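You operate a simulated robot arm through the tools that you are given. There is no shell and no other tool. Be economical: measure what you need, move in short steps, check, and stop when the job is done.

You run a simulated two-armed robot. Do the job below in one go: nothing can be reset, and whatever is moved stays where it is left.

TASK
Pick up the small drive marked "279" from the rubber mat on the short bench with one hand, pass it to the other hand and put it on the top of the blue cabinet. Put one of the blue lugs from the top of the short bench on top of the tall can there. Put the red tray from the relay end of the short bench on the wide black module. Turn the relay tester dial to 230. Fetch the thin can from the top of the short bench and stand it on the top of the blue cabinet. Take the short can from the top of the short bench and leave it in the left back pocket of the pocket tray. Take the red lug from the relay end of the short bench and leave it on the shelf of the narrow bench. Take the blue can and leave it on the top of the vacuum. Put one of the relays from the tester end of the near bench on the counter top. Take the purple can and leave it on the shelf under the cleaning bench. Do these in any order. Set down upright: small drive, thin can, short can, blue can, purple can.
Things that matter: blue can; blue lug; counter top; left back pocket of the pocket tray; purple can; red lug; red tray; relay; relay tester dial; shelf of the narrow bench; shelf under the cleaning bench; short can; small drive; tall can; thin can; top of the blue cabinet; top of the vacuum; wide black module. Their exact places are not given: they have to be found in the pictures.

It is judged by the outcome, as a careful person would: the job done as asked, and still so three seconds after it is handed in. It fails if anything else is knocked over, pushed out of place, dropped, spilled or broken.

THE ROBOT
Two 7-joint arms with fingered hands on one trunk, on a base that drives. Base frame: it is fixed to the floor where the robot stands at the start and does not move with it; the origin is under the middle of the robot, x ahead of it, y to its left, z up; the surface under the hand at the start is at about z = 0.72. Lengths are in m, angles in degrees, forces in N, time in s.
The left shoulder is at the start at [0.07, 0.169, 1.093], the right one opposite. With the tool pointing down near the work surface each hand reaches from about 0.22 to 0.68 m from the robot's upright axis, wherever it stands, measured 20 degrees to its own side. Places, roughly: blue can [-1.25, 0.25, 0.75]; blue lug (7x3x2 cm) [0.5, 0.1, 0.7]; blue lug (8x3x2 cm) [0.5, 0, 0.7]; counter top [-2.3, -2.9, 0.8]; left back pocket of the pocket tray (16x17 cm) [-0.96, -2.92, 0.8]; purple can [-1.5, -0.25, 0.75]; red lug (8x3x2 cm) [1, 0.8, 0.7]; relay [-1.5, -0.5, 0.75]; relay tester dial [0.5, 0.7, 0.8]; shelf of the narrow bench (18x22 cm) [-1.48, 2.9, 0.3]; shelf under the cleaning bench [-3.5, 1.2, 0.2]; short can [0.75, 0.75, 0.75]; small drive [0.5, -0.25, 0.75]; tall can [0.75, 0.25, 0.75]; thin can [0.75, 0.75, 0.75]; top of the blue cabinet [-3.5, 2.5, 0.8]; top of the vacuum (22x15 cm) [-3.52, -0.64, 0.62]; wide black module [-1.25, -2.75, 0.75]. Payload 3.4 kg a hand.
The TCP of each hand is the grasp point between the finger pads, 0.023 m short of the fingertips. In the tool frame z runs along the fingers and y along their closing line. The gripper opens to 0.116 m. The gripper's body begins 0.065 m behind the TCP. The gripper is a hand of 4 fingers: y runs from the thumb to the fingers, the wrist lies at [0, 0, -0.211] in the tool frame, and closing takes about 1.5 s.
Orientation is that of the tool frame in the base frame, as [roll, pitch, yaw] about the fixed x, y, z axes, in that order (R = Rz(yaw) Ry(pitch) Rx(roll)). With the fingers straight down and closing along the base's y, the tool's x points along the base's -x, its y along +y and its z along -z.

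THE INTERFACE
- The arms move only by the tool step_arm. It takes "left_motion", "right_motion" or both (then of equal length, played together; a hand with none holds still); each is a list of rows, each an object (a shift or turn left out is 0, a gripper value left out holds the last) with "slide": the shift along the tool's x, y, z in m, a list of three; "turn": the turn, a rotation vector about the tool's x, y, z in rad, a list of three; "jaw": the gripper command, from -1 (fully open) to 1 (shut), values between in proportion. In form: [{"slide": [dx, dy, dz], "turn": [ax, ay, az], "jaw": jaw}, ...]. A call has 1 to 8 rows; each row is the pose to reach, as a shift and turn from the pose commanded when the call began, along the tool's axes at that moment. Rows are played at 5 a second. More than 0.05 m and 8.6 degrees between two rows, or a gripper value outside its range, and nothing of the call is played. A pose out of reach is approached as far as the arm can. The call stops where the force on the tool passes 40 N (or 10 N more than at its start, if that is more) or the arm is blocked; 0.2 s more then pass. The fingers move at their own pace (about 0.153 m/s each) and stop on an object; they squeeze with about 23 N. The grip force told is the motor's: it shows also when the fingers shut on nothing. Time passes only in rows, and 0.2 s behind the last, so rows that repeat a pose let the fingers close. The reply holds the time, the measured pose of the TCP, the force on the tool along the base axes, the opening and the grip force, in the units named above and with some noise, with the torque about the TCP (base axes, N m) and any sound that the robot's microphone picked up, and new pictures: "views" is both (left out), scene, wrist or none (wrist: the cameras of the hands that moved).
- Cameras (640 x 400 px; columns grow to the right, rows downward): "scene" is now at [0.1422, 0.0145, 1.3264]; the picture's right is [0.21, -0.98, 0.00], its down [-0.63, -0.14, -0.76] and it looks along [0.74, 0.16, -0.65] (base axes); focal length 260 px, centre (320, 200). "left" rides on the left gripper at [-0.069, 0.001, -0.09] in its tool frame; the picture's right is [-0.01, -1.00, 0.00], its down [0.79, -0.01, -0.61] and it looks along [0.61, -0.01, 0.79] (tool axes); focal length 251 px, centre (320, 200). "right" rides on the right gripper at [0.068, 0.001, -0.09] in its tool frame; the picture's right is [-0.01, 1.00, 0.00], its down [-0.80, -0.01, -0.61] and it looks along [-0.61, -0.01, 0.80] (tool axes); focal length 251 px, centre (320, 200).
- raise_lower(by): slides the trunk up (or, below 0, down) by that many m; the arms and the scene camera ride with it, the base frame stays. It gives what a move gives, with no picture.
- steer(legs): drives the robot by 1 to 6 legs, each [ahead, left, turn to the left] in m, m and degrees, along the robot's own axes; the way and the turn of a leg run together, so that a leg with both is an arc; at most 1.5 m and 180 degrees a leg. The arms and the cameras ride along, it lands a little off, and it stops where it bumps. It gives what a move gives, and a new picture of the scene camera.
- set_grasp(shape, hand): the hand has 4 fingers and takes this shape, open, in about a second: jaw (thumb against the fingers, like two jaws); tri (thumb and two fingers); tip (a fingertip pinch); poke (one finger out to press); point (the index stretched); flat (the hand flat); cup (the hand cupped); fist (a fist). The gripper value then closes the fingers along that shape, each until it touches; the sizes above hold for jaw. It gives what a move gives, with no picture.
- head_to(pan, tilt): turns the head with the scene camera to pan (to the left, within 86 degrees either way) and tilt (down, from -29 to 69), counted from straight ahead of the robot. It gives what a move gives, and a new picture of the scene camera.
- probe_pixels(camera, pixels): for up to 12 pixels [column, row] of the newest picture of that camera ("zoom" is the newest enlarged one), the place [x, y, z] in the base frame of the surface seen there, good to about 0.003 m, but the place of the scene camera against the robot may be out by one fixed shift of up to 0.018 m in any direction. The clock stands still meanwhile.
- zoom(camera, box): a new picture of the part [left, top, right, bottom] of that camera's present view, enlarged. The clock stands still meanwhile.
- close_job(): hands the job in; it is judged then, once.

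Go step by step. Measure first, check grasps and placings, and put right what went wrong. The budget is 350 turns and 360 pictures, counting those below and the enlarged ones. Unless the task says otherwise, let go and move clear before handing in, and close with one line.

The tools are called as a command line: name --argument value ..., lists and objects as JSON in quotes. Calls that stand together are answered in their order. step_arm: Moves the arms, as the interface text tells. Its arguments: {"type":"object","properties":{"left_motion":{"type":"array","items":{"type":"object","properties":{"slide":{"type":"array","items":{"type":"number"}},"turn":{"type":"array","items":{"type":"number"}},"jaw":{"type":"number"}}}},"right_motion":{"type":"array","items":{"type":"object","properties":{"slide":{"type":"array","items":{"type":"number"}},"turn":{"type":"array","items":{"type":"number"}},"jaw":{"type":"number"}}}},"views":{"type":"string","enum":["both","scene","wrist","none"]}},"required":[]} The other tools are called the same way: raise_lower (by) slides the trunk up or down; set_grasp (shape, hand) gives the hand a shape; steer (legs) drives the base; head_to (pan, tilt) turns the head that bears the scene camera; probe_pixels (camera, pixels) gives the place of the surface under pixels of a picture; zoom (camera, box) takes an enlarged picture of a part of a camera's view; close_job () hands the job in.

At the start:

```text
time: 0.0
left_position: [0.4269, 0.3968, 1.0965]
left_ee_rot: [-179.9, -0.1, -180.0]
left_wrist_force: [-0.3, -0.2, 0.3]
left_moment: [0.0, 0.0, 0.0]
left_opening: 0.1158
left_finger_force: 0.0
left_shape: jaw
right_position: [0.5672, -0.0525, 1.0371]
right_ee_rot: [179.9, 0.0, 179.8]
right_wrist_force: [-0.5, 0.3, 0.8]
right_moment: [0.01, -0.05, 0.03]
right_opening: 0.1158
right_finger_force: 0.1
right_shape: jaw
trunk travel left (down, up): [-0.6, 0.34]
robot x, y, heading: [0.0023, -0.0015, -0.1]
head pan, tilt: [12.3, 40.4]
```

scene: 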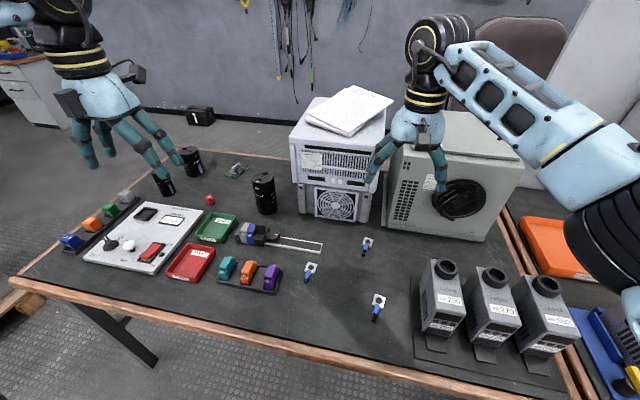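
right: 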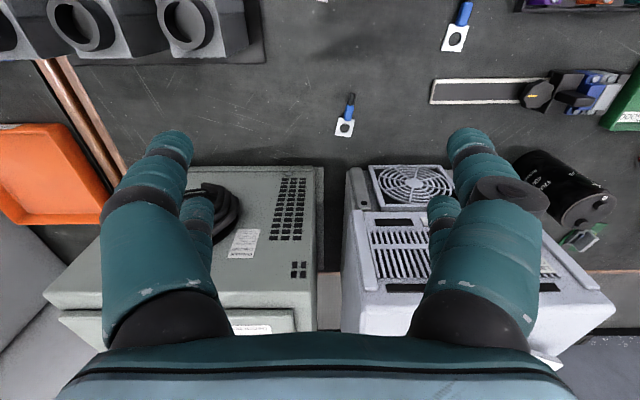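
left: 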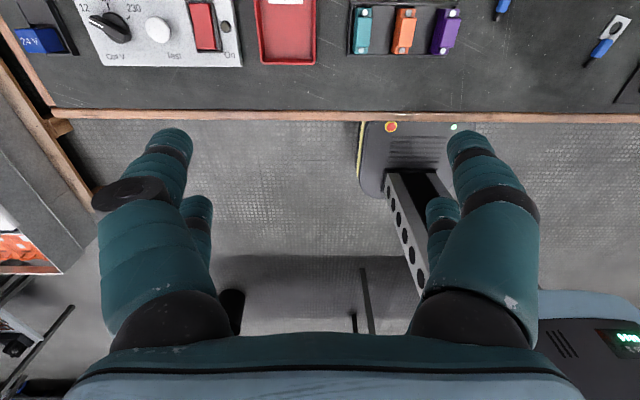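

The scene shows the short bench with tester (140,235), red tray (190,262), cans, lugs and three drives (440-545,310). I'll enlarge parts to identify labels and measure.

zoom --camera "scene" --box '[50, 140, 290, 290]'

zoom --camera "scene" --box '[290, 220, 610, 400]'

probe_pixels --camera "scene" --pixels '[[447, 268], [493, 277], [547, 285], [440, 320], [488, 330], [309, 270], [367, 243], [379, 303], [191, 262], [263, 178], [188, 150], [165, 180]]'

```text
2.67 times, centred on (170, 215) of scene
```

zoom: 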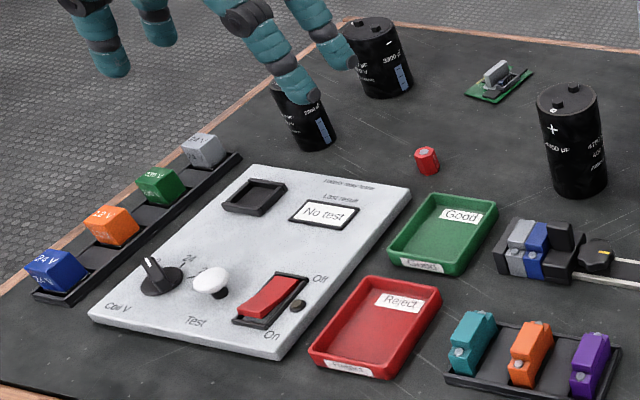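

```text
2.00 times, centred on (450, 310) of scene
```

zoom: 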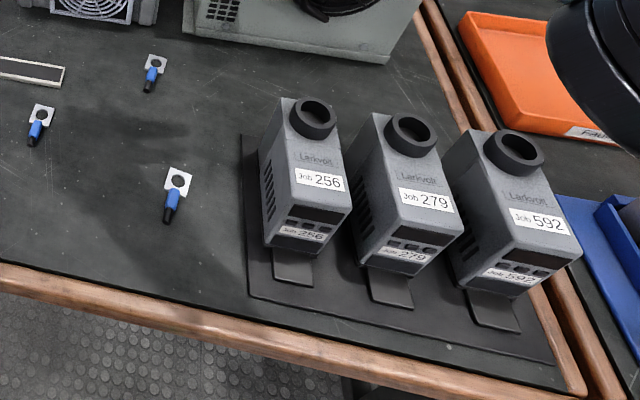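

```text
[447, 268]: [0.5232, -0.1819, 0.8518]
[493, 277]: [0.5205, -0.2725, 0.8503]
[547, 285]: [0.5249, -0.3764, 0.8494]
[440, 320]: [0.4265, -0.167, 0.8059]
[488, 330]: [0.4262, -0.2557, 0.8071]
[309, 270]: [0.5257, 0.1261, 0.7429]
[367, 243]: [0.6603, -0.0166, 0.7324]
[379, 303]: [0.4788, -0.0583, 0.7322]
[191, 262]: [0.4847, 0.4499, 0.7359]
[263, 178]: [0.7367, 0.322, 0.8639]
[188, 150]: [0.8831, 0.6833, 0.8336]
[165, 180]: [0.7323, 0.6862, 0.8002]
```

The hand hides the back cans and perhaps the red lug. I'll look left with the head.

head_to --pan 50 --tilt 35

head_to --pan -50 --tilt 35

```text
time: 1.0
left_position: [0.426, 0.3972, 1.0963]
left_ee_rot: [180.0, 0.0, 179.9]
left_wrist_force: [-0.9, -0.1, 0.5]
left_moment: [-0.02, -0.02, 0.0]
left_opening: 0.1159
left_finger_force: 0.0
left_shape: jaw
right_position: [0.5659, -0.053, 1.0357]
right_ee_rot: [-180.0, 0.0, 179.9]
right_wrist_force: [0.7, 0.5, -0.3]
right_moment: [0.0, -0.02, 0.01]
right_opening: 0.1159
right_finger_force: 0.0
right_shape: jaw
trunk travel left (down, up): [-0.6, 0.34]
robot x, y, heading: [-0.0001, 0.001, 0.1]
head pan, tilt: [50.0, 35.0]
```

scene: 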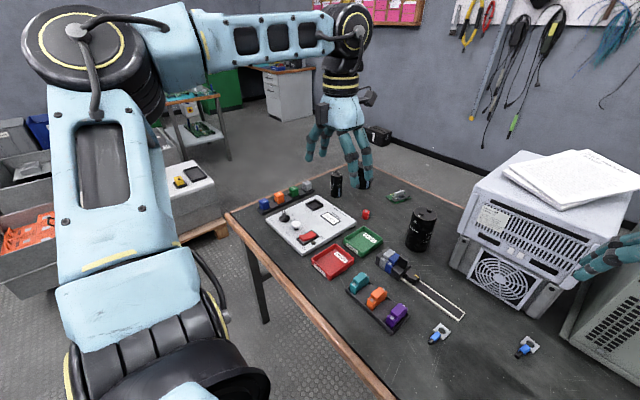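

```text
time: 2.8
left_position: [0.4275, 0.397, 1.0966]
left_ee_rot: [179.9, 0.0, 179.9]
left_wrist_force: [0.5, 1.0, 0.4]
left_moment: [0.01, -0.03, 0.0]
left_opening: 0.116
left_finger_force: 0.0
left_shape: jaw
right_position: [0.5655, -0.0524, 1.0373]
right_ee_rot: [180.0, 0.0, 179.9]
right_wrist_force: [0.4, -0.1, 0.5]
right_moment: [0.02, -0.01, -0.02]
right_opening: 0.1159
right_finger_force: 0.2
right_shape: jaw
trunk travel left (down, up): [-0.6, 0.34]
robot x, y, heading: [-0.0024, 0.0004, 0.0]
head pan, tilt: [-50.0, 35.0]
```

scene: 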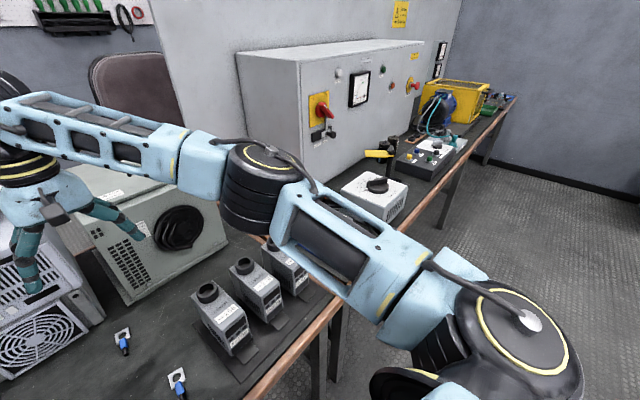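

Scene shows a big tester and switch box to the right. I'll retract the left hand and look at the left of the bench.

step_arm --left_motion '[{"slide": [0.05, 0, 0]}, {"slide": [0.1, 0, 0]}, {"slide": [0.15, 0, 0]}]' --views "none"

head_to --pan 32 --tilt 38

probe_pixels --camera "right" --pixels '[[345, 133], [455, 40], [185, 25], [75, 25]]'

```text
time: 3.6
left_position: [0.2745, 0.3974, 1.0955]
left_ee_rot: [180.0, -0.1, 179.9]
left_wrist_force: [0.2, -0.5, 0.1]
left_moment: [0.0, -0.02, 0.0]
left_opening: 0.1159
left_finger_force: 0.0
left_shape: jaw
right_position: [0.5638, -0.0535, 1.0366]
right_ee_rot: [180.0, 0.0, 180.0]
right_wrist_force: [-0.1, -0.5, 0.6]
right_moment: [0.02, -0.01, 0.02]
right_opening: 0.1157
right_finger_force: 0.1
right_shape: jaw
trunk travel left (down, up): [-0.6, 0.34]
robot x, y, heading: [0.0007, -0.0014, 0.0]
head pan, tilt: [-50.0, 35.0]
```

```text
time: 5.2
left_position: [0.2763, 0.3974, 1.0968]
left_ee_rot: [180.0, 0.0, 180.0]
left_wrist_force: [-0.4, -0.3, -0.2]
left_moment: [-0.03, -0.03, -0.01]
left_opening: 0.1158
left_finger_force: 0.1
left_shape: jaw
right_position: [0.5658, -0.0528, 1.0362]
right_ee_rot: [-179.9, 0.1, 179.9]
right_wrist_force: [-0.7, -0.1, 0.7]
right_moment: [0.01, -0.02, 0.01]
right_opening: 0.1158
right_finger_force: 0.0
right_shape: jaw
trunk travel left (down, up): [-0.6, 0.34]
robot x, y, heading: [0.0016, -0.0004, -0.1]
head pan, tilt: [32.0, 38.0]
```

scene: 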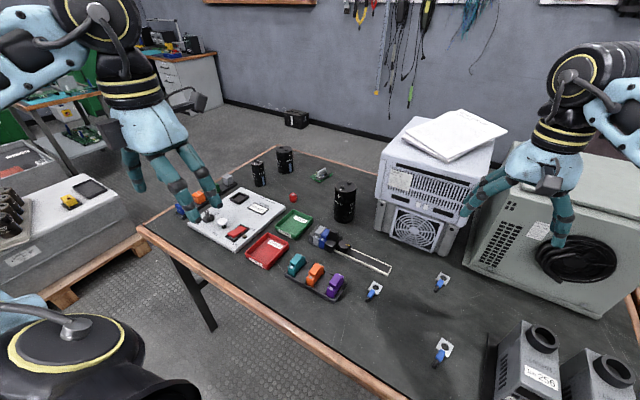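

```text
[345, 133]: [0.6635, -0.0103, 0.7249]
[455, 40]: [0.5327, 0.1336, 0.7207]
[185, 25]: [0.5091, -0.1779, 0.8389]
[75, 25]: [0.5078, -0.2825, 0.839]
```

I'll enlarge the left half of the bench to find the red lug.

zoom --camera "scene" --box '[170, 130, 370, 255]'

probe_pixels --camera "scene" --pixels '[[284, 150], [284, 170], [257, 162], [258, 183], [293, 196], [293, 200], [345, 186], [345, 215], [204, 217], [267, 250], [223, 204], [441, 281]]'

```text
3.20 times, centred on (270, 192) of scene
```

zoom: 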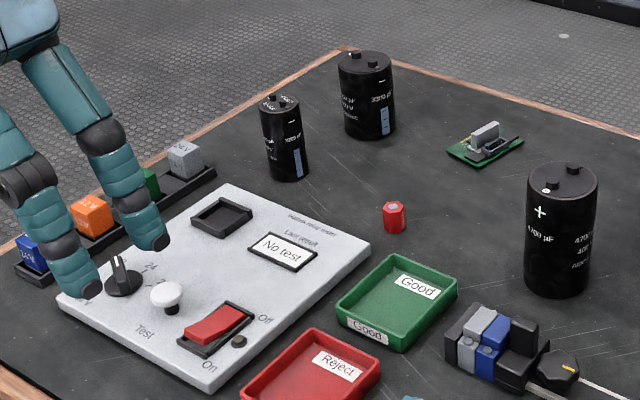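

```text
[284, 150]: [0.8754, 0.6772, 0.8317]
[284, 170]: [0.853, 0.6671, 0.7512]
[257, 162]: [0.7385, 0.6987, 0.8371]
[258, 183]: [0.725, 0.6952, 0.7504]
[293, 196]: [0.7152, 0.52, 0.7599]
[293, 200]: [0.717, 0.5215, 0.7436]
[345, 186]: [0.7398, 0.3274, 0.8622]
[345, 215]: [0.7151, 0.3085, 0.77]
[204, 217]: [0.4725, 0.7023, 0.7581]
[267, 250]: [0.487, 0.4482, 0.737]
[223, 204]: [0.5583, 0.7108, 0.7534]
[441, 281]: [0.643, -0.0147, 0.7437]
```

Red lug isn't visible; it's probably behind the back can. I'll slide the robot left along the bench for the tester, after checking the pallet box's position.

probe_pixels --camera "scene" --pixels '[[70, 300], [150, 240], [125, 220], [320, 372], [145, 230], [90, 340], [30, 245], [300, 152]]'

raise_lower --by 0.1

head_to --pan 70 --tilt 45

```text
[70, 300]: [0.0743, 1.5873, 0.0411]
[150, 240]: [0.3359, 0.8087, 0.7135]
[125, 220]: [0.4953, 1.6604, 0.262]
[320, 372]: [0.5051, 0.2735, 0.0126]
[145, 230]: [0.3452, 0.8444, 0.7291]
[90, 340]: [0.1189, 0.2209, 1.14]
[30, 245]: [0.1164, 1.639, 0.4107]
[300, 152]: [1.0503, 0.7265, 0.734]
```

```text
time: 6.5
left_position: [0.2751, 0.3983, 1.1958]
left_ee_rot: [180.0, -0.1, -180.0]
left_wrist_force: [0.1, -0.2, 0.9]
left_moment: [0.01, 0.03, 0.01]
left_opening: 0.1158
left_finger_force: 0.1
left_shape: jaw
right_position: [0.5661, -0.0523, 1.1359]
right_ee_rot: [-179.9, 0.0, 179.9]
right_wrist_force: [0.0, 0.5, -0.3]
right_moment: [-0.02, 0.02, 0.01]
right_opening: 0.1158
right_finger_force: 0.1
right_shape: jaw
trunk travel left (down, up): [-0.7, 0.24]
robot x, y, heading: [-0.0003, 0.0022, 0.1]
head pan, tilt: [32.0, 38.0]
```

```text
time: 7.5
left_position: [0.2747, 0.3977, 1.1942]
left_ee_rot: [180.0, 0.0, -180.0]
left_wrist_force: [1.2, -0.5, -0.2]
left_moment: [0.0, -0.04, 0.02]
left_opening: 0.1158
left_finger_force: 0.1
left_shape: jaw
right_position: [0.5662, -0.0535, 1.1363]
right_ee_rot: [179.9, 0.0, 179.9]
right_wrist_force: [0.0, 0.5, 0.6]
right_moment: [0.0, -0.03, -0.01]
right_opening: 0.1159
right_finger_force: 0.1
right_shape: jaw
trunk travel left (down, up): [-0.7, 0.24]
robot x, y, heading: [-0.0029, -0.0034, 0.1]
head pan, tilt: [70.0, 45.0]
```

scene: 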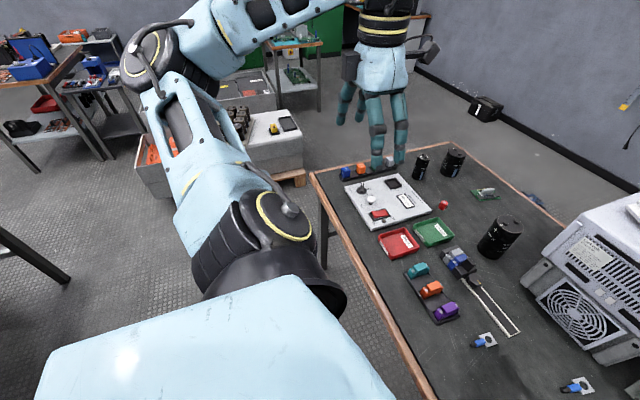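

Floor to the left is free up to y≈1.5. Zooming to look for the red lug.

zoom --camera "scene" --box '[400, 130, 560, 230]'

steer --legs '[[0, 0.5, 0]]'

```text
4.00 times, centred on (480, 180) of scene
```

zoom: 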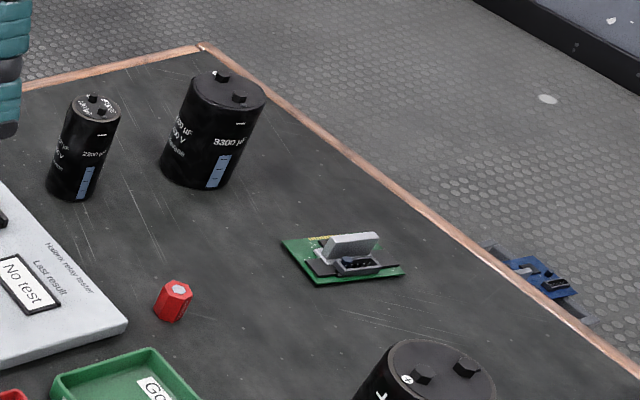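

```text
time: 10.4
left_position: [0.2768, 0.8888, 1.1975]
left_ee_rot: [-180.0, 0.0, 179.9]
left_wrist_force: [-0.4, 0.1, -0.4]
left_moment: [-0.01, 0.0, -0.01]
left_opening: 0.1159
left_finger_force: 0.0
left_shape: jaw
right_position: [0.5676, 0.4378, 1.1372]
right_ee_rot: [179.9, 0.0, 179.9]
right_wrist_force: [0.8, 0.0, 0.1]
right_moment: [0.0, 0.01, 0.0]
right_opening: 0.1159
right_finger_force: 0.1
right_shape: jaw
trunk travel left (down, up): [-0.7, 0.24]
robot x, y, heading: [0.0037, 0.4908, -0.0]
head pan, tilt: [70.0, 45.0]
```

scene: 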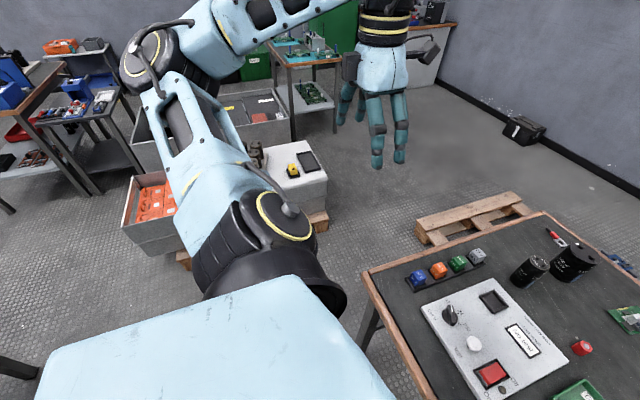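

The red lug shows at (555,237), behind the cans. Now a look at the tester from here.

head_to --pan 25 --tilt 42

zoom --camera "scene" --box '[160, 120, 400, 270]'

```text
time: 11.6
left_position: [0.2776, 0.8895, 1.1955]
left_ee_rot: [179.9, -0.1, 179.9]
left_wrist_force: [0.4, -0.2, 0.2]
left_moment: [-0.01, -0.04, 0.01]
left_opening: 0.116
left_finger_force: 0.2
left_shape: jaw
right_position: [0.5662, 0.4384, 1.1365]
right_ee_rot: [179.9, 0.0, -180.0]
right_wrist_force: [-0.2, -0.1, 0.5]
right_moment: [0.0, 0.04, -0.01]
right_opening: 0.1159
right_finger_force: 0.0
right_shape: jaw
trunk travel left (down, up): [-0.7, 0.24]
robot x, y, heading: [-0.0005, 0.4956, -0.1]
head pan, tilt: [25.0, 42.0]
```

scene: 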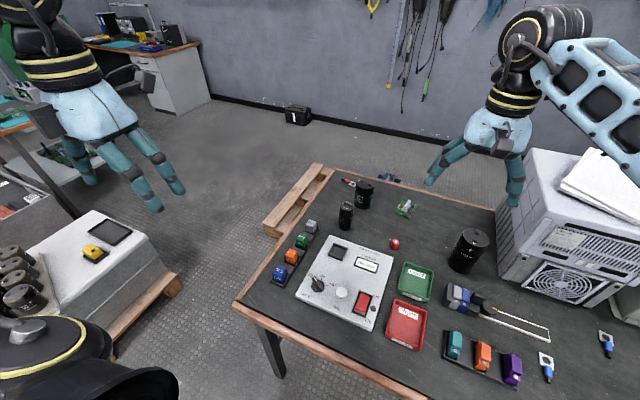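

```text
2.67 times, centred on (280, 195) of scene
```

zoom: 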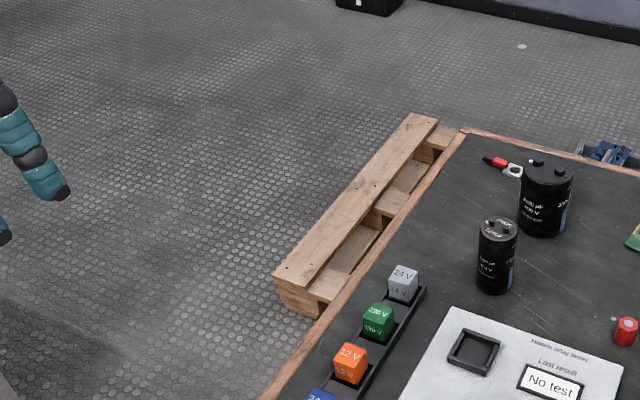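

zoom --camera "scene" --box '[290, 230, 402, 300]'

probe_pixels --camera "scene" --pixels '[[318, 281], [318, 286], [313, 294], [345, 207], [363, 187], [348, 184], [471, 237], [408, 325], [546, 360], [549, 374], [605, 337], [607, 352]]'

```text
5.71 times, centred on (346, 265) of scene
```

zoom: 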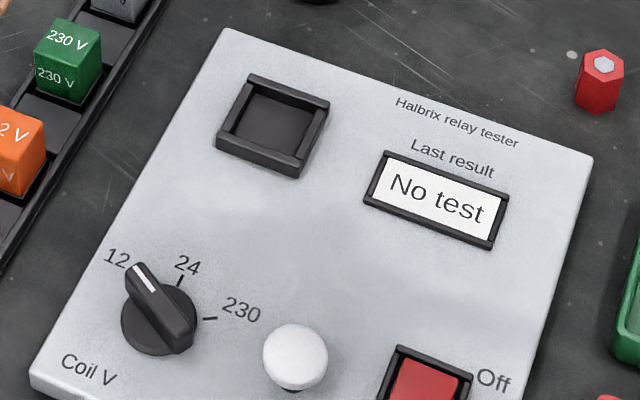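

```text
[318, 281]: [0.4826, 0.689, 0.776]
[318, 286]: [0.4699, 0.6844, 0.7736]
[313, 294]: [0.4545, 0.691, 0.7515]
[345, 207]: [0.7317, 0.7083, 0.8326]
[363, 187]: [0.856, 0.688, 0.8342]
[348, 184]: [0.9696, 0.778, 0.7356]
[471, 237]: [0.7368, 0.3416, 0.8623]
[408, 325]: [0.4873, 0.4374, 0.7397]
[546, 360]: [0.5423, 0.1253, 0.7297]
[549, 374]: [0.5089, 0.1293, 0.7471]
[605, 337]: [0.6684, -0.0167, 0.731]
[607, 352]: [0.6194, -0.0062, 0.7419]
```

Pointer is at 12; 230 is to the right. I'll bring the left hand above the dial for accurate wrist-camera measurement.

step_arm --left_motion '[{"slide": [-0.03, -0.03, 0.02]}, {"slide": [-0.06, -0.06, 0.04]}, {"slide": [-0.09, -0.09, 0.07]}, {"slide": [-0.11, -0.12, 0.1]}, {"slide": [-0.14, -0.15, 0.13]}, {"slide": [-0.17, -0.17, 0.16]}, {"slide": [-0.19, -0.2, 0.19]}, {"slide": [-0.19, -0.2, 0.22]}]' --views "wrist"

```text
refused: row 3 steps farther than a row can; nothing moved
```

step_arm --left_motion '[{"slide": [-0.024, -0.025, 0.0275]}, {"slide": [-0.048, -0.05, 0.055]}, {"slide": [-0.072, -0.075, 0.0825]}, {"slide": [-0.096, -0.1, 0.11]}, {"slide": [-0.12, -0.125, 0.1375]}, {"slide": [-0.144, -0.15, 0.165]}, {"slide": [-0.168, -0.175, 0.1925]}, {"slide": [-0.192, -0.2, 0.22]}]' --views "wrist"

```text
time: 13.3
left_position: [0.4695, 0.6868, 0.9749]
left_ee_rot: [179.9, -0.1, 180.0]
left_wrist_force: [-0.1, -0.3, 0.3]
left_moment: [0.0, 0.02, -0.01]
left_opening: 0.1157
left_finger_force: 0.1
left_shape: jaw
right_position: [0.5679, 0.4377, 1.1352]
right_ee_rot: [-180.0, -0.1, 179.7]
right_wrist_force: [0.3, 0.1, 1.1]
right_moment: [0.0, -0.02, -0.02]
right_opening: 0.1161
right_finger_force: 0.1
right_shape: jaw
trunk travel left (down, up): [-0.7, 0.24]
robot x, y, heading: [-0.0015, 0.4942, 0.1]
head pan, tilt: [25.0, 42.0]
```

left: 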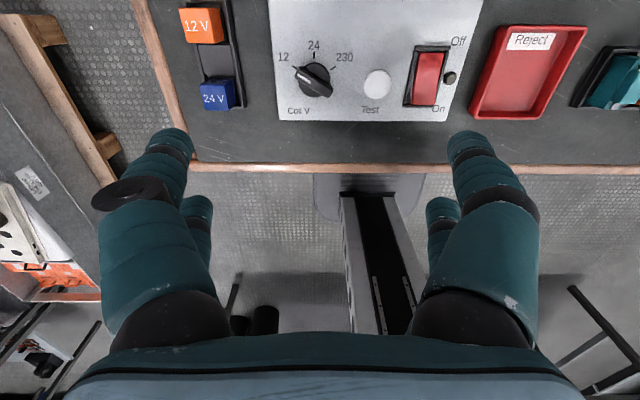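

zoom --camera "left" --box '[256, 20, 416, 120]'

probe_pixels --camera "zoom" --pixels '[[160, 190], [215, 245], [265, 290], [230, 260], [145, 185], [232, 135], [308, 180], [235, 300], [60, 360], [480, 240]]'

```text
4.00 times, centred on (336, 70) of left
```

zoom: 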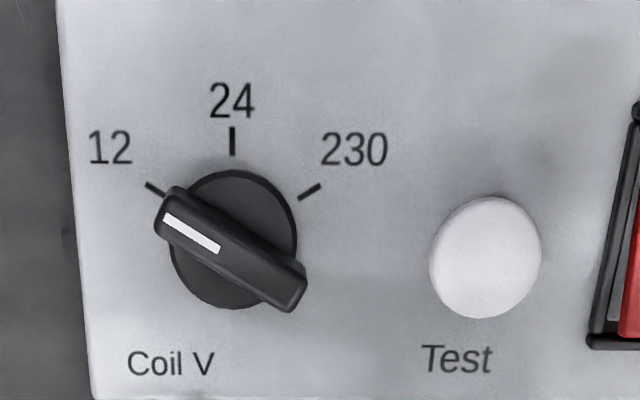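

```text
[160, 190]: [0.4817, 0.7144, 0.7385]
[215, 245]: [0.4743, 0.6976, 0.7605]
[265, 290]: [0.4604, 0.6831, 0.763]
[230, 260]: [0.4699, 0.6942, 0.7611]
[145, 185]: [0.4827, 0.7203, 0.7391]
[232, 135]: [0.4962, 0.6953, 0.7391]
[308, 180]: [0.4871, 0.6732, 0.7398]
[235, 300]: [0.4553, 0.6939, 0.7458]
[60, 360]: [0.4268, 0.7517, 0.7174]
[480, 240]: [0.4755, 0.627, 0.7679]
```

Dial centre ≈(0.469,0.695), ridge top z≈0.763; needs 120° clockwise. I'll pre-rotate the hand by −60° above it and narrow the jaws.

step_arm --left_motion '[{"slide": [0, 0.008, 0.03], "turn": [0, 0, -0.15], "jaw": 0.0}, {"slide": [0, 0.008, 0.06], "turn": [0, 0, -0.3]}, {"slide": [0, 0.008, 0.09], "turn": [0, 0, -0.45]}, {"slide": [0, 0.008, 0.11], "turn": [0, 0, -0.6]}, {"slide": [0, 0.008, 0.12], "turn": [0, 0, -0.75]}, {"slide": [0, 0.008, 0.13], "turn": [0, 0, -0.9]}, {"slide": [0, 0.008, 0.13], "turn": [0, 0, -1.047]}]' --views "wrist"

```text
time: 14.9
left_position: [0.4631, 0.7036, 0.8538]
left_ee_rot: [-180.0, 0.0, -119.9]
left_wrist_force: [-0.2, -0.3, 0.4]
left_moment: [0.01, 0.01, -0.02]
left_opening: 0.0588
left_finger_force: 0.2
left_shape: jaw
left hand out of reach, approached as far as the arm can: row 5, 6, 7
right_position: [0.5661, 0.4389, 1.136]
right_ee_rot: [-179.9, 0.0, 179.9]
right_wrist_force: [-0.3, 0.0, 0.1]
right_moment: [-0.02, -0.01, -0.04]
right_opening: 0.1159
right_finger_force: 0.1
right_shape: jaw
trunk travel left (down, up): [-0.7, 0.24]
robot x, y, heading: [0.0002, 0.4871, -0.0]
head pan, tilt: [25.0, 42.0]
```

left: 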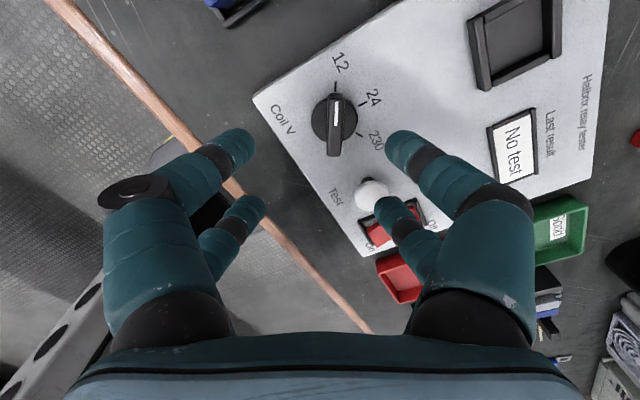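

Reach is limited by the raised trunk. Lift the hand 0.08, lower the trunk 0.1.

step_arm --left_motion '[{"slide": [0, 0, -0.04]}, {"slide": [0, 0, -0.08]}]' --views "none"

raise_lower --by -0.1

```text
time: 15.6
left_position: [0.4585, 0.7031, 0.9368]
left_ee_rot: [180.0, 0.1, -120.1]
left_wrist_force: [-0.4, 0.4, 0.3]
left_moment: [0.01, -0.02, -0.01]
left_opening: 0.0581
left_finger_force: 0.0
left_shape: jaw
right_position: [0.5655, 0.4375, 1.1371]
right_ee_rot: [-180.0, -0.1, 179.9]
right_wrist_force: [0.3, -0.1, -0.2]
right_moment: [0.04, -0.01, -0.01]
right_opening: 0.116
right_finger_force: 0.0
right_shape: jaw
trunk travel left (down, up): [-0.7, 0.24]
robot x, y, heading: [-0.0018, 0.4904, -0.1]
head pan, tilt: [25.0, 42.0]
```

```text
time: 16.9
left_position: [0.4605, 0.7039, 0.8375]
left_ee_rot: [-180.0, 0.0, -120.1]
left_wrist_force: [-0.6, -0.4, -0.5]
left_moment: [0.0, 0.0, 0.0]
left_opening: 0.0585
left_finger_force: 0.0
left_shape: jaw
right_position: [0.5666, 0.4389, 1.0367]
right_ee_rot: [180.0, 0.0, 179.9]
right_wrist_force: [0.2, 0.2, -0.2]
right_moment: [0.01, -0.03, -0.05]
right_opening: 0.1163
right_finger_force: 0.0
right_shape: jaw
trunk travel left (down, up): [-0.6, 0.34]
robot x, y, heading: [-0.0008, 0.4933, 0.0]
head pan, tilt: [25.0, 42.0]
```

step_arm --left_motion '[{"slide": [0.0033, -0.0123, 0.0]}, {"slide": [0.0033, -0.0123, 0.03]}]' --views "wrist"

```text
time: 17.5
left_position: [0.4716, 0.6941, 0.8029]
left_ee_rot: [-179.9, 0.0, -120.2]
left_wrist_force: [-0.6, 0.5, 0.0]
left_moment: [-0.01, -0.01, 0.0]
left_opening: 0.0582
left_finger_force: 0.1
left_shape: jaw
right_position: [0.5674, 0.4387, 1.0361]
right_ee_rot: [180.0, -0.1, 179.9]
right_wrist_force: [0.4, 0.2, 0.3]
right_moment: [-0.03, 0.01, 0.0]
right_opening: 0.1159
right_finger_force: 0.2
right_shape: jaw
trunk travel left (down, up): [-0.6, 0.34]
robot x, y, heading: [0.0004, 0.4907, -0.2]
head pan, tilt: [25.0, 42.0]
```

left: 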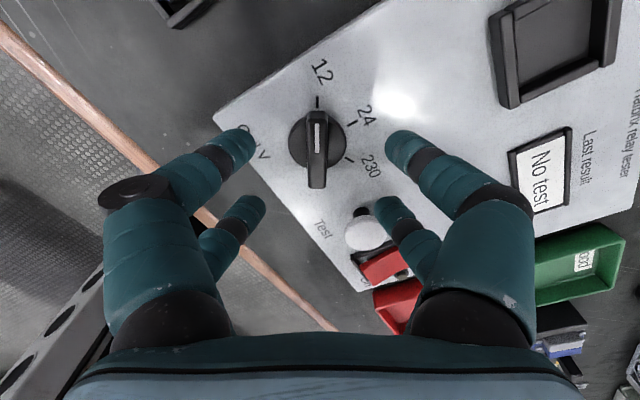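

I'll check how near the lower fingers are to the Test button at (365,232).

probe_pixels --camera "left" --pixels '[[400, 145], [388, 208], [238, 148], [250, 205], [365, 230], [316, 130], [316, 150], [317, 175]]'

```text
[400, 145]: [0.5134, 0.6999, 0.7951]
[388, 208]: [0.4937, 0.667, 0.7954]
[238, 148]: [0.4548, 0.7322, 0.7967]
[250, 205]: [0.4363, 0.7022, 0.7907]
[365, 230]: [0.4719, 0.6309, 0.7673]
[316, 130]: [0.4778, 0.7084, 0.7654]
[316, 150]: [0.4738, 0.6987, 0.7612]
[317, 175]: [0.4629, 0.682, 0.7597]
```

Finger pairs straddle the ridge with the button ~4 cm clear. Descend and close.

step_arm --left_motion '[{"slide": [0.001, 0.001, 0.015]}, {"slide": [0.001, 0.001, 0.028]}, {"slide": [0.001, 0.001, 0.028], "jaw": 0.5}, {"slide": [0.001, 0.001, 0.028], "jaw": 1}, {"slide": [0.001, 0.001, 0.028], "jaw": 1}, {"slide": [0.001, 0.001, 0.028], "jaw": 1}]' --views "wrist"

```text
time: 18.9
left_position: [0.4686, 0.6932, 0.7769]
left_ee_rot: [-179.9, -0.1, -120.0]
left_wrist_force: [-0.8, -2.7, -5.0]
left_moment: [-0.02, 0.0, 0.06]
left_opening: 0.0065
left_finger_force: 23.3
left_shape: jaw
right_position: [0.5664, 0.4389, 1.0353]
right_ee_rot: [180.0, 0.0, 179.8]
right_wrist_force: [-0.2, 0.4, 0.4]
right_moment: [0.01, -0.01, 0.03]
right_opening: 0.1158
right_finger_force: 0.1
right_shape: jaw
trunk travel left (down, up): [-0.6, 0.34]
robot x, y, heading: [0.0033, 0.4928, 0.0]
head pan, tilt: [25.0, 42.0]
```

left: 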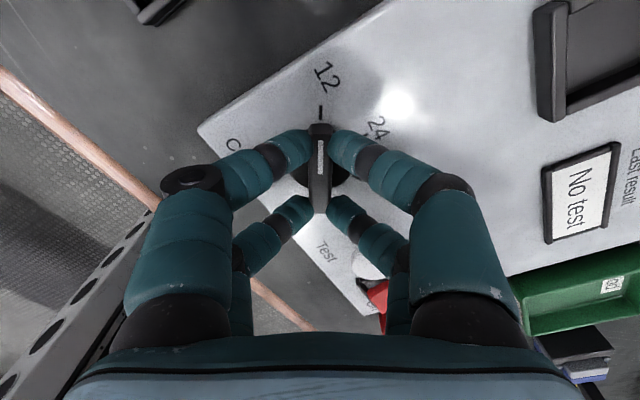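

The ridge is gripped (opening 0.0065, 23 N). Rotate clockwise.

step_arm --left_motion '[{"turn": [0, 0, 0.14]}, {"turn": [0, 0, 0.28]}, {"turn": [0, 0, 0.42]}, {"turn": [0, 0, 0.56]}, {"turn": [0, 0, 0.7]}, {"turn": [0, 0, 0.84]}, {"turn": [0, 0, 0.98]}, {"turn": [0, 0, 1.05]}]' --views "wrist"

```text
time: 20.7
left_position: [0.4686, 0.6939, 0.7756]
left_ee_rot: [180.0, -0.1, 179.7]
left_wrist_force: [-9.7, 2.1, -9.8]
left_moment: [0.04, 0.13, 0.0]
left_opening: 0.0068
left_finger_force: 23.0
left_shape: jaw
right_position: [0.5656, 0.4395, 1.0363]
right_ee_rot: [180.0, 0.0, 179.9]
right_wrist_force: [0.4, 0.6, 0.2]
right_moment: [0.0, -0.06, -0.01]
right_opening: 0.1156
right_finger_force: 0.1
right_shape: jaw
trunk travel left (down, up): [-0.6, 0.34]
robot x, y, heading: [-0.0022, 0.4906, -0.1]
head pan, tilt: [25.0, 42.0]
```

left: 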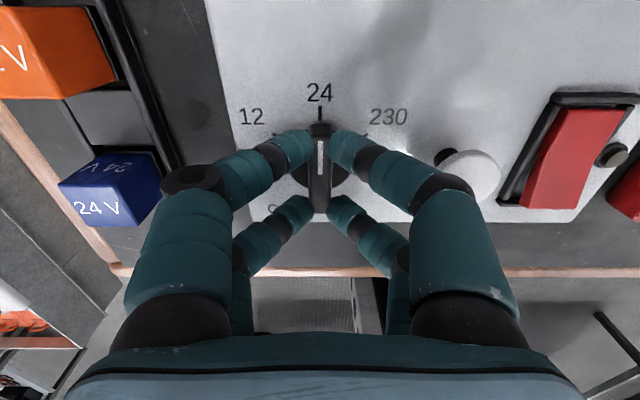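

Now at 24. Another 60°.

step_arm --left_motion '[{"turn": [0, 0, 0.14]}, {"turn": [0, 0, 0.28]}, {"turn": [0, 0, 0.42]}, {"turn": [0, 0, 0.56]}, {"turn": [0, 0, 0.7]}, {"turn": [0, 0, 0.84]}, {"turn": [0, 0, 0.98]}, {"turn": [0, 0, 1.05]}]' --views "wrist"

```text
time: 22.5
left_position: [0.4688, 0.695, 0.7778]
left_ee_rot: [-179.9, 0.2, 119.5]
left_wrist_force: [-4.4, 8.3, -12.5]
left_moment: [0.19, 0.08, 0.11]
left_opening: 0.0066
left_finger_force: 22.9
left_shape: jaw
right_position: [0.5672, 0.4409, 1.0364]
right_ee_rot: [-179.8, -0.1, 179.9]
right_wrist_force: [-0.1, -0.5, -0.2]
right_moment: [-0.05, 0.0, 0.03]
right_opening: 0.1158
right_finger_force: 0.1
right_shape: jaw
trunk travel left (down, up): [-0.6, 0.34]
robot x, y, heading: [-0.0001, 0.4939, -0.4]
head pan, tilt: [25.0, 42.0]
```

left: 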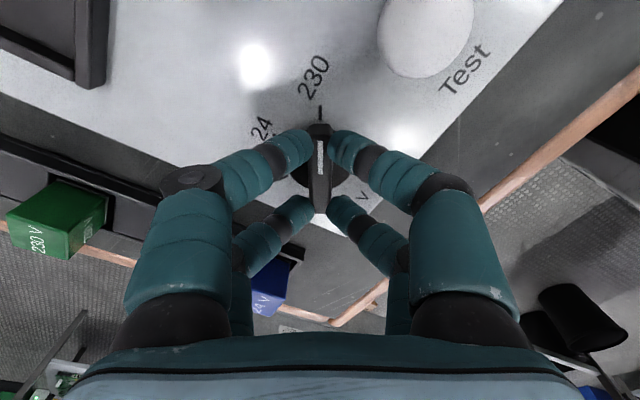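

Pointer lines up with 230. Release to a moderate opening and lift, then rotate back.

step_arm --left_motion '[{"jaw": 0.2}, {"jaw": 0.2}, {"slide": [0, 0, -0.04]}, {"slide": [0, 0, -0.08]}, {"slide": [0, 0, -0.12]}, {"slide": [0, 0, -0.16]}]' --views "wrist"

```text
time: 23.9
left_position: [0.4682, 0.6928, 0.9395]
left_ee_rot: [179.9, 0.1, 119.6]
left_wrist_force: [-0.7, -0.3, 0.1]
left_moment: [0.03, -0.01, -0.02]
left_opening: 0.0458
left_finger_force: 0.1
left_shape: jaw
right_position: [0.5662, 0.4379, 1.0378]
right_ee_rot: [179.9, 0.0, 180.0]
right_wrist_force: [-0.1, -0.1, -0.7]
right_moment: [0.01, -0.02, 0.03]
right_opening: 0.1161
right_finger_force: 0.1
right_shape: jaw
trunk travel left (down, up): [-0.6, 0.34]
robot x, y, heading: [0.0012, 0.4891, -0.2]
head pan, tilt: [25.0, 42.0]
```

left: 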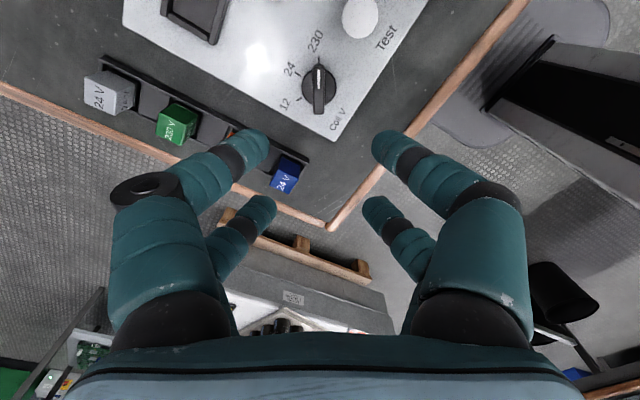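

Dial reads 230. Next: right hand above the middle-left blue lug; rotate left hand back to neutral.

step_arm --right_motion '[{"slide": [0.005, -0.039, 0.017]}, {"slide": [0.01, -0.078, 0.034]}, {"slide": [0.015, -0.116, 0.051]}, {"slide": [0.02, -0.155, 0.068]}, {"slide": [0.025, -0.194, 0.085]}, {"slide": [0.03, -0.232, 0.102]}, {"slide": [0.036, -0.271, 0.119]}, {"slide": [0.041, -0.31, 0.136]}]' --left_motion '[{"slide": [0, 0, -0.02], "turn": [0, 0, -0.13]}, {"slide": [0, 0, -0.04], "turn": [0, 0, -0.26]}, {"slide": [0, 0, -0.06], "turn": [0, 0, -0.39]}, {"slide": [0, 0, -0.08], "turn": [0, 0, -0.52]}, {"slide": [0, 0, -0.1], "turn": [0, 0, -0.65]}, {"slide": [0, 0, -0.1], "turn": [0, 0, -0.78]}, {"slide": [0, 0, -0.1], "turn": [0, 0, -0.91]}, {"slide": [0, 0, -0.1], "turn": [0, 0, -1.05]}]' --views "both"

```text
time: 25.7
left_position: [0.4685, 0.6924, 1.0377]
left_ee_rot: [179.9, 0.0, 179.9]
left_wrist_force: [0.3, 0.4, 0.0]
left_moment: [0.01, -0.02, 0.03]
left_opening: 0.0457
left_finger_force: 0.0
left_shape: jaw
right_position: [0.5224, 0.1275, 0.8995]
right_ee_rot: [179.9, 0.0, 179.9]
right_wrist_force: [-0.4, 0.4, 0.7]
right_moment: [0.03, 0.02, 0.03]
right_opening: 0.1159
right_finger_force: 0.0
right_shape: jaw
trunk travel left (down, up): [-0.6, 0.34]
robot x, y, heading: [0.0028, 0.4924, -0.1]
head pan, tilt: [25.0, 42.0]
```

scene: 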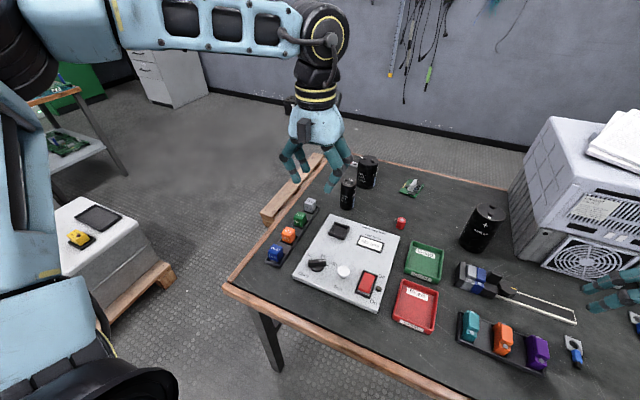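
right: 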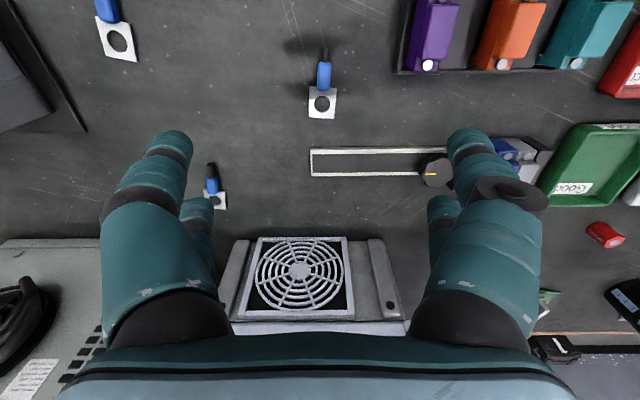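
left: 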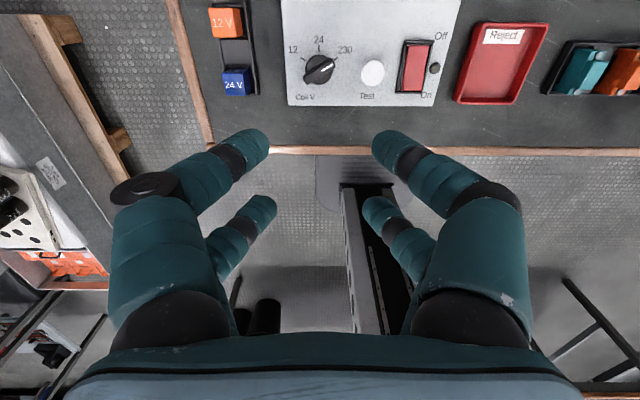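

probe_pixels --camera "right" --pixels '[[325, 52], [324, 65], [324, 78], [322, 92], [322, 115], [310, 103], [335, 103], [345, 100]]'

zoom --camera "right" --box '[284, 30, 364, 130]'

zoom --camera "scene" --box '[444, 190, 524, 260]'

```text
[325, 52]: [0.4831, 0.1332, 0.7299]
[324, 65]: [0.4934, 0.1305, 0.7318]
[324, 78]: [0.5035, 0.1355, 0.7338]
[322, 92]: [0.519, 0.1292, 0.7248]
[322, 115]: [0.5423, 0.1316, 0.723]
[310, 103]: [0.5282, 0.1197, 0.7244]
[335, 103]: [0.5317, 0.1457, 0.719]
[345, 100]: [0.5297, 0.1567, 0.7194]
```

```text
4.00 times, centred on (324, 80) of right
```

zoom: 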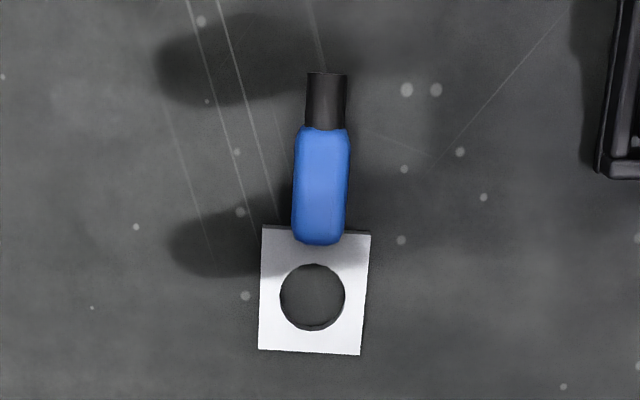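

```text
5.71 times, centred on (484, 225) of scene
```

zoom: 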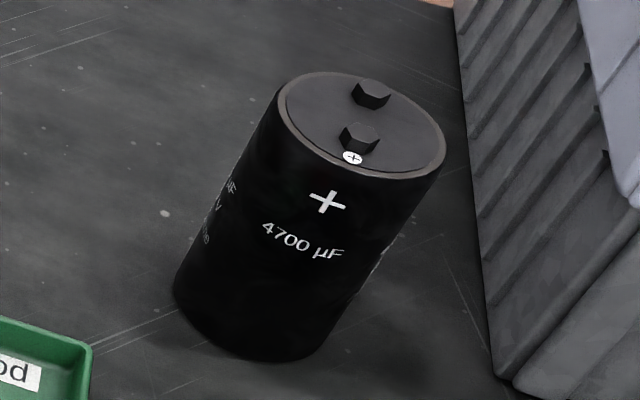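

Lug spans x 0.483–0.545 at y≈0.132. Descend and grasp at x=0.512, z≈0.746.

step_arm --right_motion '[{"slide": [0.005, 0.002, 0.04], "jaw": 0.0}, {"slide": [0.01, 0.0045, 0.08]}, {"slide": [0.0104, 0.0045, 0.12]}, {"slide": [0.0104, 0.0045, 0.14]}, {"slide": [0.0104, 0.0045, 0.1535]}, {"slide": [0.0104, 0.0045, 0.1535], "jaw": 1}, {"slide": [0.0104, 0.0045, 0.1535], "jaw": 1}, {"slide": [0.0104, 0.0045, 0.1535], "jaw": 1}]' --views "wrist"

```text
time: 27.5
left_position: [0.4692, 0.6933, 1.0386]
left_ee_rot: [-180.0, -0.1, 179.7]
left_wrist_force: [-0.3, -0.4, 0.8]
left_moment: [0.0, -0.02, 0.01]
left_opening: 0.0461
left_finger_force: 0.0
left_shape: jaw
right_position: [0.514, 0.1338, 0.7474]
right_ee_rot: [180.0, 0.1, 179.8]
right_wrist_force: [1.3, -1.1, 1.8]
right_moment: [-0.06, -0.11, -0.04]
right_opening: 0.0096
right_finger_force: 23.0
right_shape: jaw
trunk travel left (down, up): [-0.6, 0.34]
robot x, y, heading: [-0.0004, 0.4915, -0.2]
head pan, tilt: [25.0, 42.0]
```

right: 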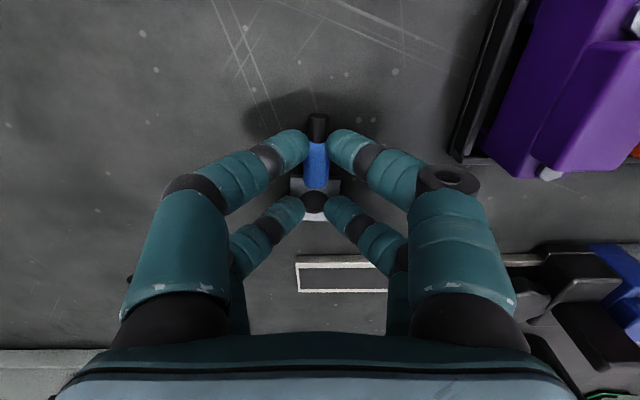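

Lug held. Lift and move toward the tall can to see its terminals.

step_arm --right_motion '[{"slide": [0, 0, -0.05]}, {"slide": [0, 0, -0.1]}, {"slide": [0, 0, -0.15]}, {"slide": [0, 0.02, -0.19]}, {"slide": [-0.02, 0.06, -0.21]}, {"slide": [-0.04, 0.1, -0.22]}, {"slide": [-0.06, 0.145, -0.22]}, {"slide": [-0.08, 0.19, -0.22]}]' --views "wrist"

```text
time: 29.3
left_position: [0.4696, 0.6959, 1.0368]
left_ee_rot: [-179.9, 0.0, 179.7]
left_wrist_force: [0.4, 0.2, -0.2]
left_moment: [-0.03, -0.02, -0.02]
left_opening: 0.0461
left_finger_force: 0.1
left_shape: jaw
right_position: [0.5946, 0.3238, 0.9625]
right_ee_rot: [-179.9, 0.0, 179.8]
right_wrist_force: [-0.4, 0.4, -0.3]
right_moment: [0.0, -0.02, 0.02]
right_opening: 0.0094
right_finger_force: 22.4
right_shape: jaw
trunk travel left (down, up): [-0.6, 0.34]
robot x, y, heading: [0.0017, 0.4944, -0.0]
head pan, tilt: [25.0, 42.0]
```

right: 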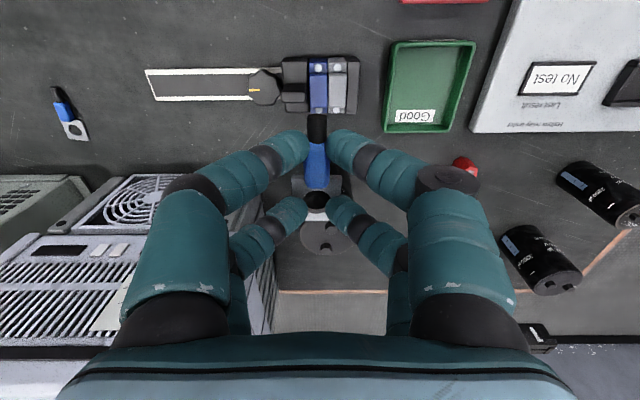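

zoom --camera "right" --box '[260, 190, 380, 290]'

probe_pixels --camera "right" --pixels '[[326, 230], [328, 246], [300, 235], [345, 240], [326, 252], [310, 225], [310, 245], [320, 262]]'

zoom --camera "scene" --box '[440, 180, 540, 260]'

```text
4.00 times, centred on (320, 240) of right
```

zoom: 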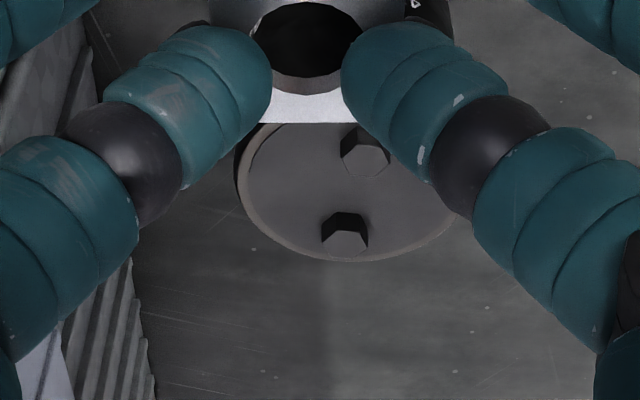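

```text
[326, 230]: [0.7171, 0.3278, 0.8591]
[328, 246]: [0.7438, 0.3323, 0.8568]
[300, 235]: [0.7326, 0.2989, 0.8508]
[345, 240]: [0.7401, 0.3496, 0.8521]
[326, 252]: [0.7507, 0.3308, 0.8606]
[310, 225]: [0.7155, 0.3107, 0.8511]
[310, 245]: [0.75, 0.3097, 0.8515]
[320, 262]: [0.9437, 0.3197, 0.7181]
```

```text
5.00 times, centred on (490, 220) of scene
```

zoom: 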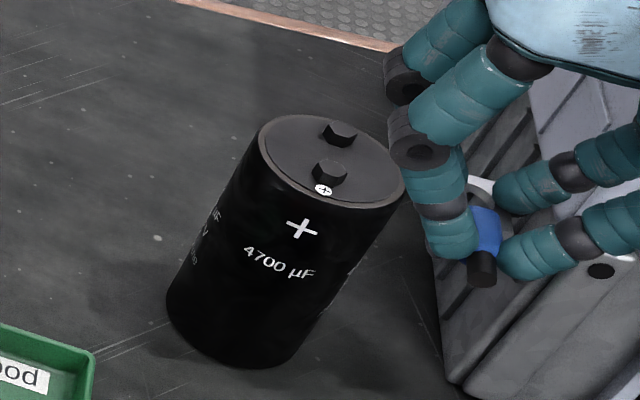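

Can top z≈0.851, terminals ≈(0.717,0.332) and (0.748,0.330), tops ≈0.861, lying along x like the lug. I'll lay the lug across both terminals; move above first.

step_arm --right_motion '[{"slide": [-0.04, 0.003, 0]}, {"slide": [-0.08, 0.006, 0]}, {"slide": [-0.12, 0.007, 0]}, {"slide": [-0.1455, 0.007, 0]}]' --views "both"

```text
time: 30.3
left_position: [0.4684, 0.6932, 1.0369]
left_ee_rot: [-179.9, 0.0, 179.9]
left_wrist_force: [0.3, 0.1, -0.9]
left_moment: [-0.01, 0.0, -0.03]
left_opening: 0.046
left_finger_force: 0.1
left_shape: jaw
right_position: [0.6404, 0.3224, 0.9647]
right_ee_rot: [-179.9, 0.0, 179.9]
right_wrist_force: [-1.5, 0.1, 0.0]
right_moment: [-0.01, 0.01, 0.03]
right_opening: 0.0093
right_finger_force: 22.8
right_shape: jaw
right hand out of reach, approached as far as the arm can: row 2, 3, 4
trunk travel left (down, up): [-0.6, 0.34]
robot x, y, heading: [0.0021, 0.4906, 0.2]
head pan, tilt: [25.0, 42.0]
```

scene: 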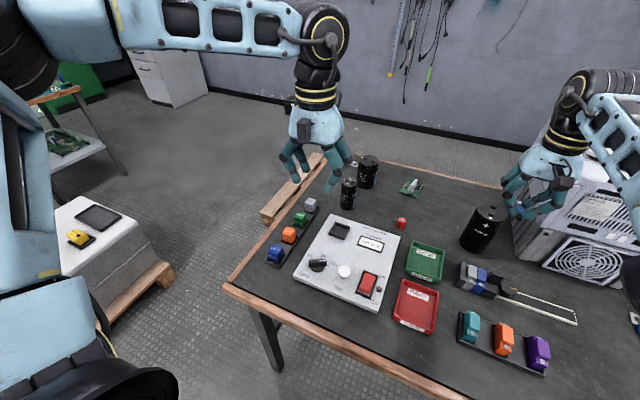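
right: 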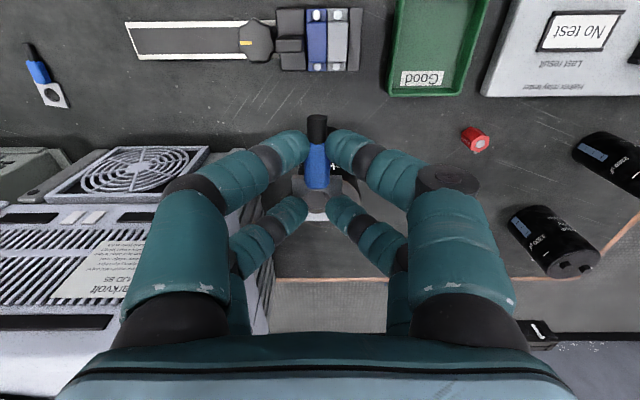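

Out of reach by 0.1 m. Drive ahead 0.11.

steer --legs '[[0.11, 0, 0]]'

```text
time: 31.5
left_position: [0.5773, 0.6927, 1.0384]
left_ee_rot: [179.9, 0.0, 179.5]
left_wrist_force: [0.0, 0.0, -0.3]
left_moment: [0.0, 0.0, -0.03]
left_opening: 0.046
left_finger_force: 0.0
left_shape: jaw
right_position: [0.749, 0.3209, 0.9642]
right_ee_rot: [-180.0, -0.1, 179.7]
right_wrist_force: [-0.3, 0.0, -0.3]
right_moment: [-0.01, -0.01, -0.04]
right_opening: 0.0092
right_finger_force: 22.9
right_shape: jaw
trunk travel left (down, up): [-0.6, 0.34]
robot x, y, heading: [0.1073, 0.4888, -0.2]
head pan, tilt: [25.0, 42.0]
```

scene: 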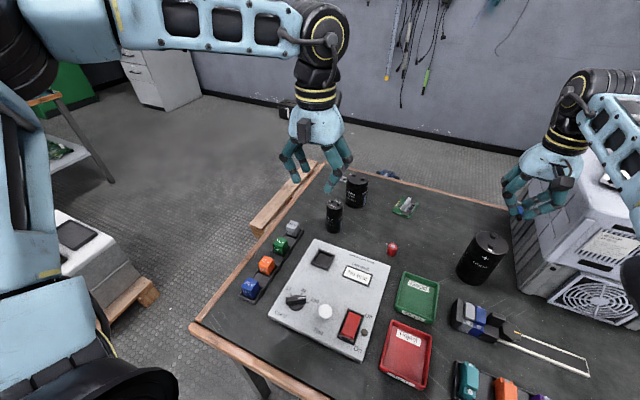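

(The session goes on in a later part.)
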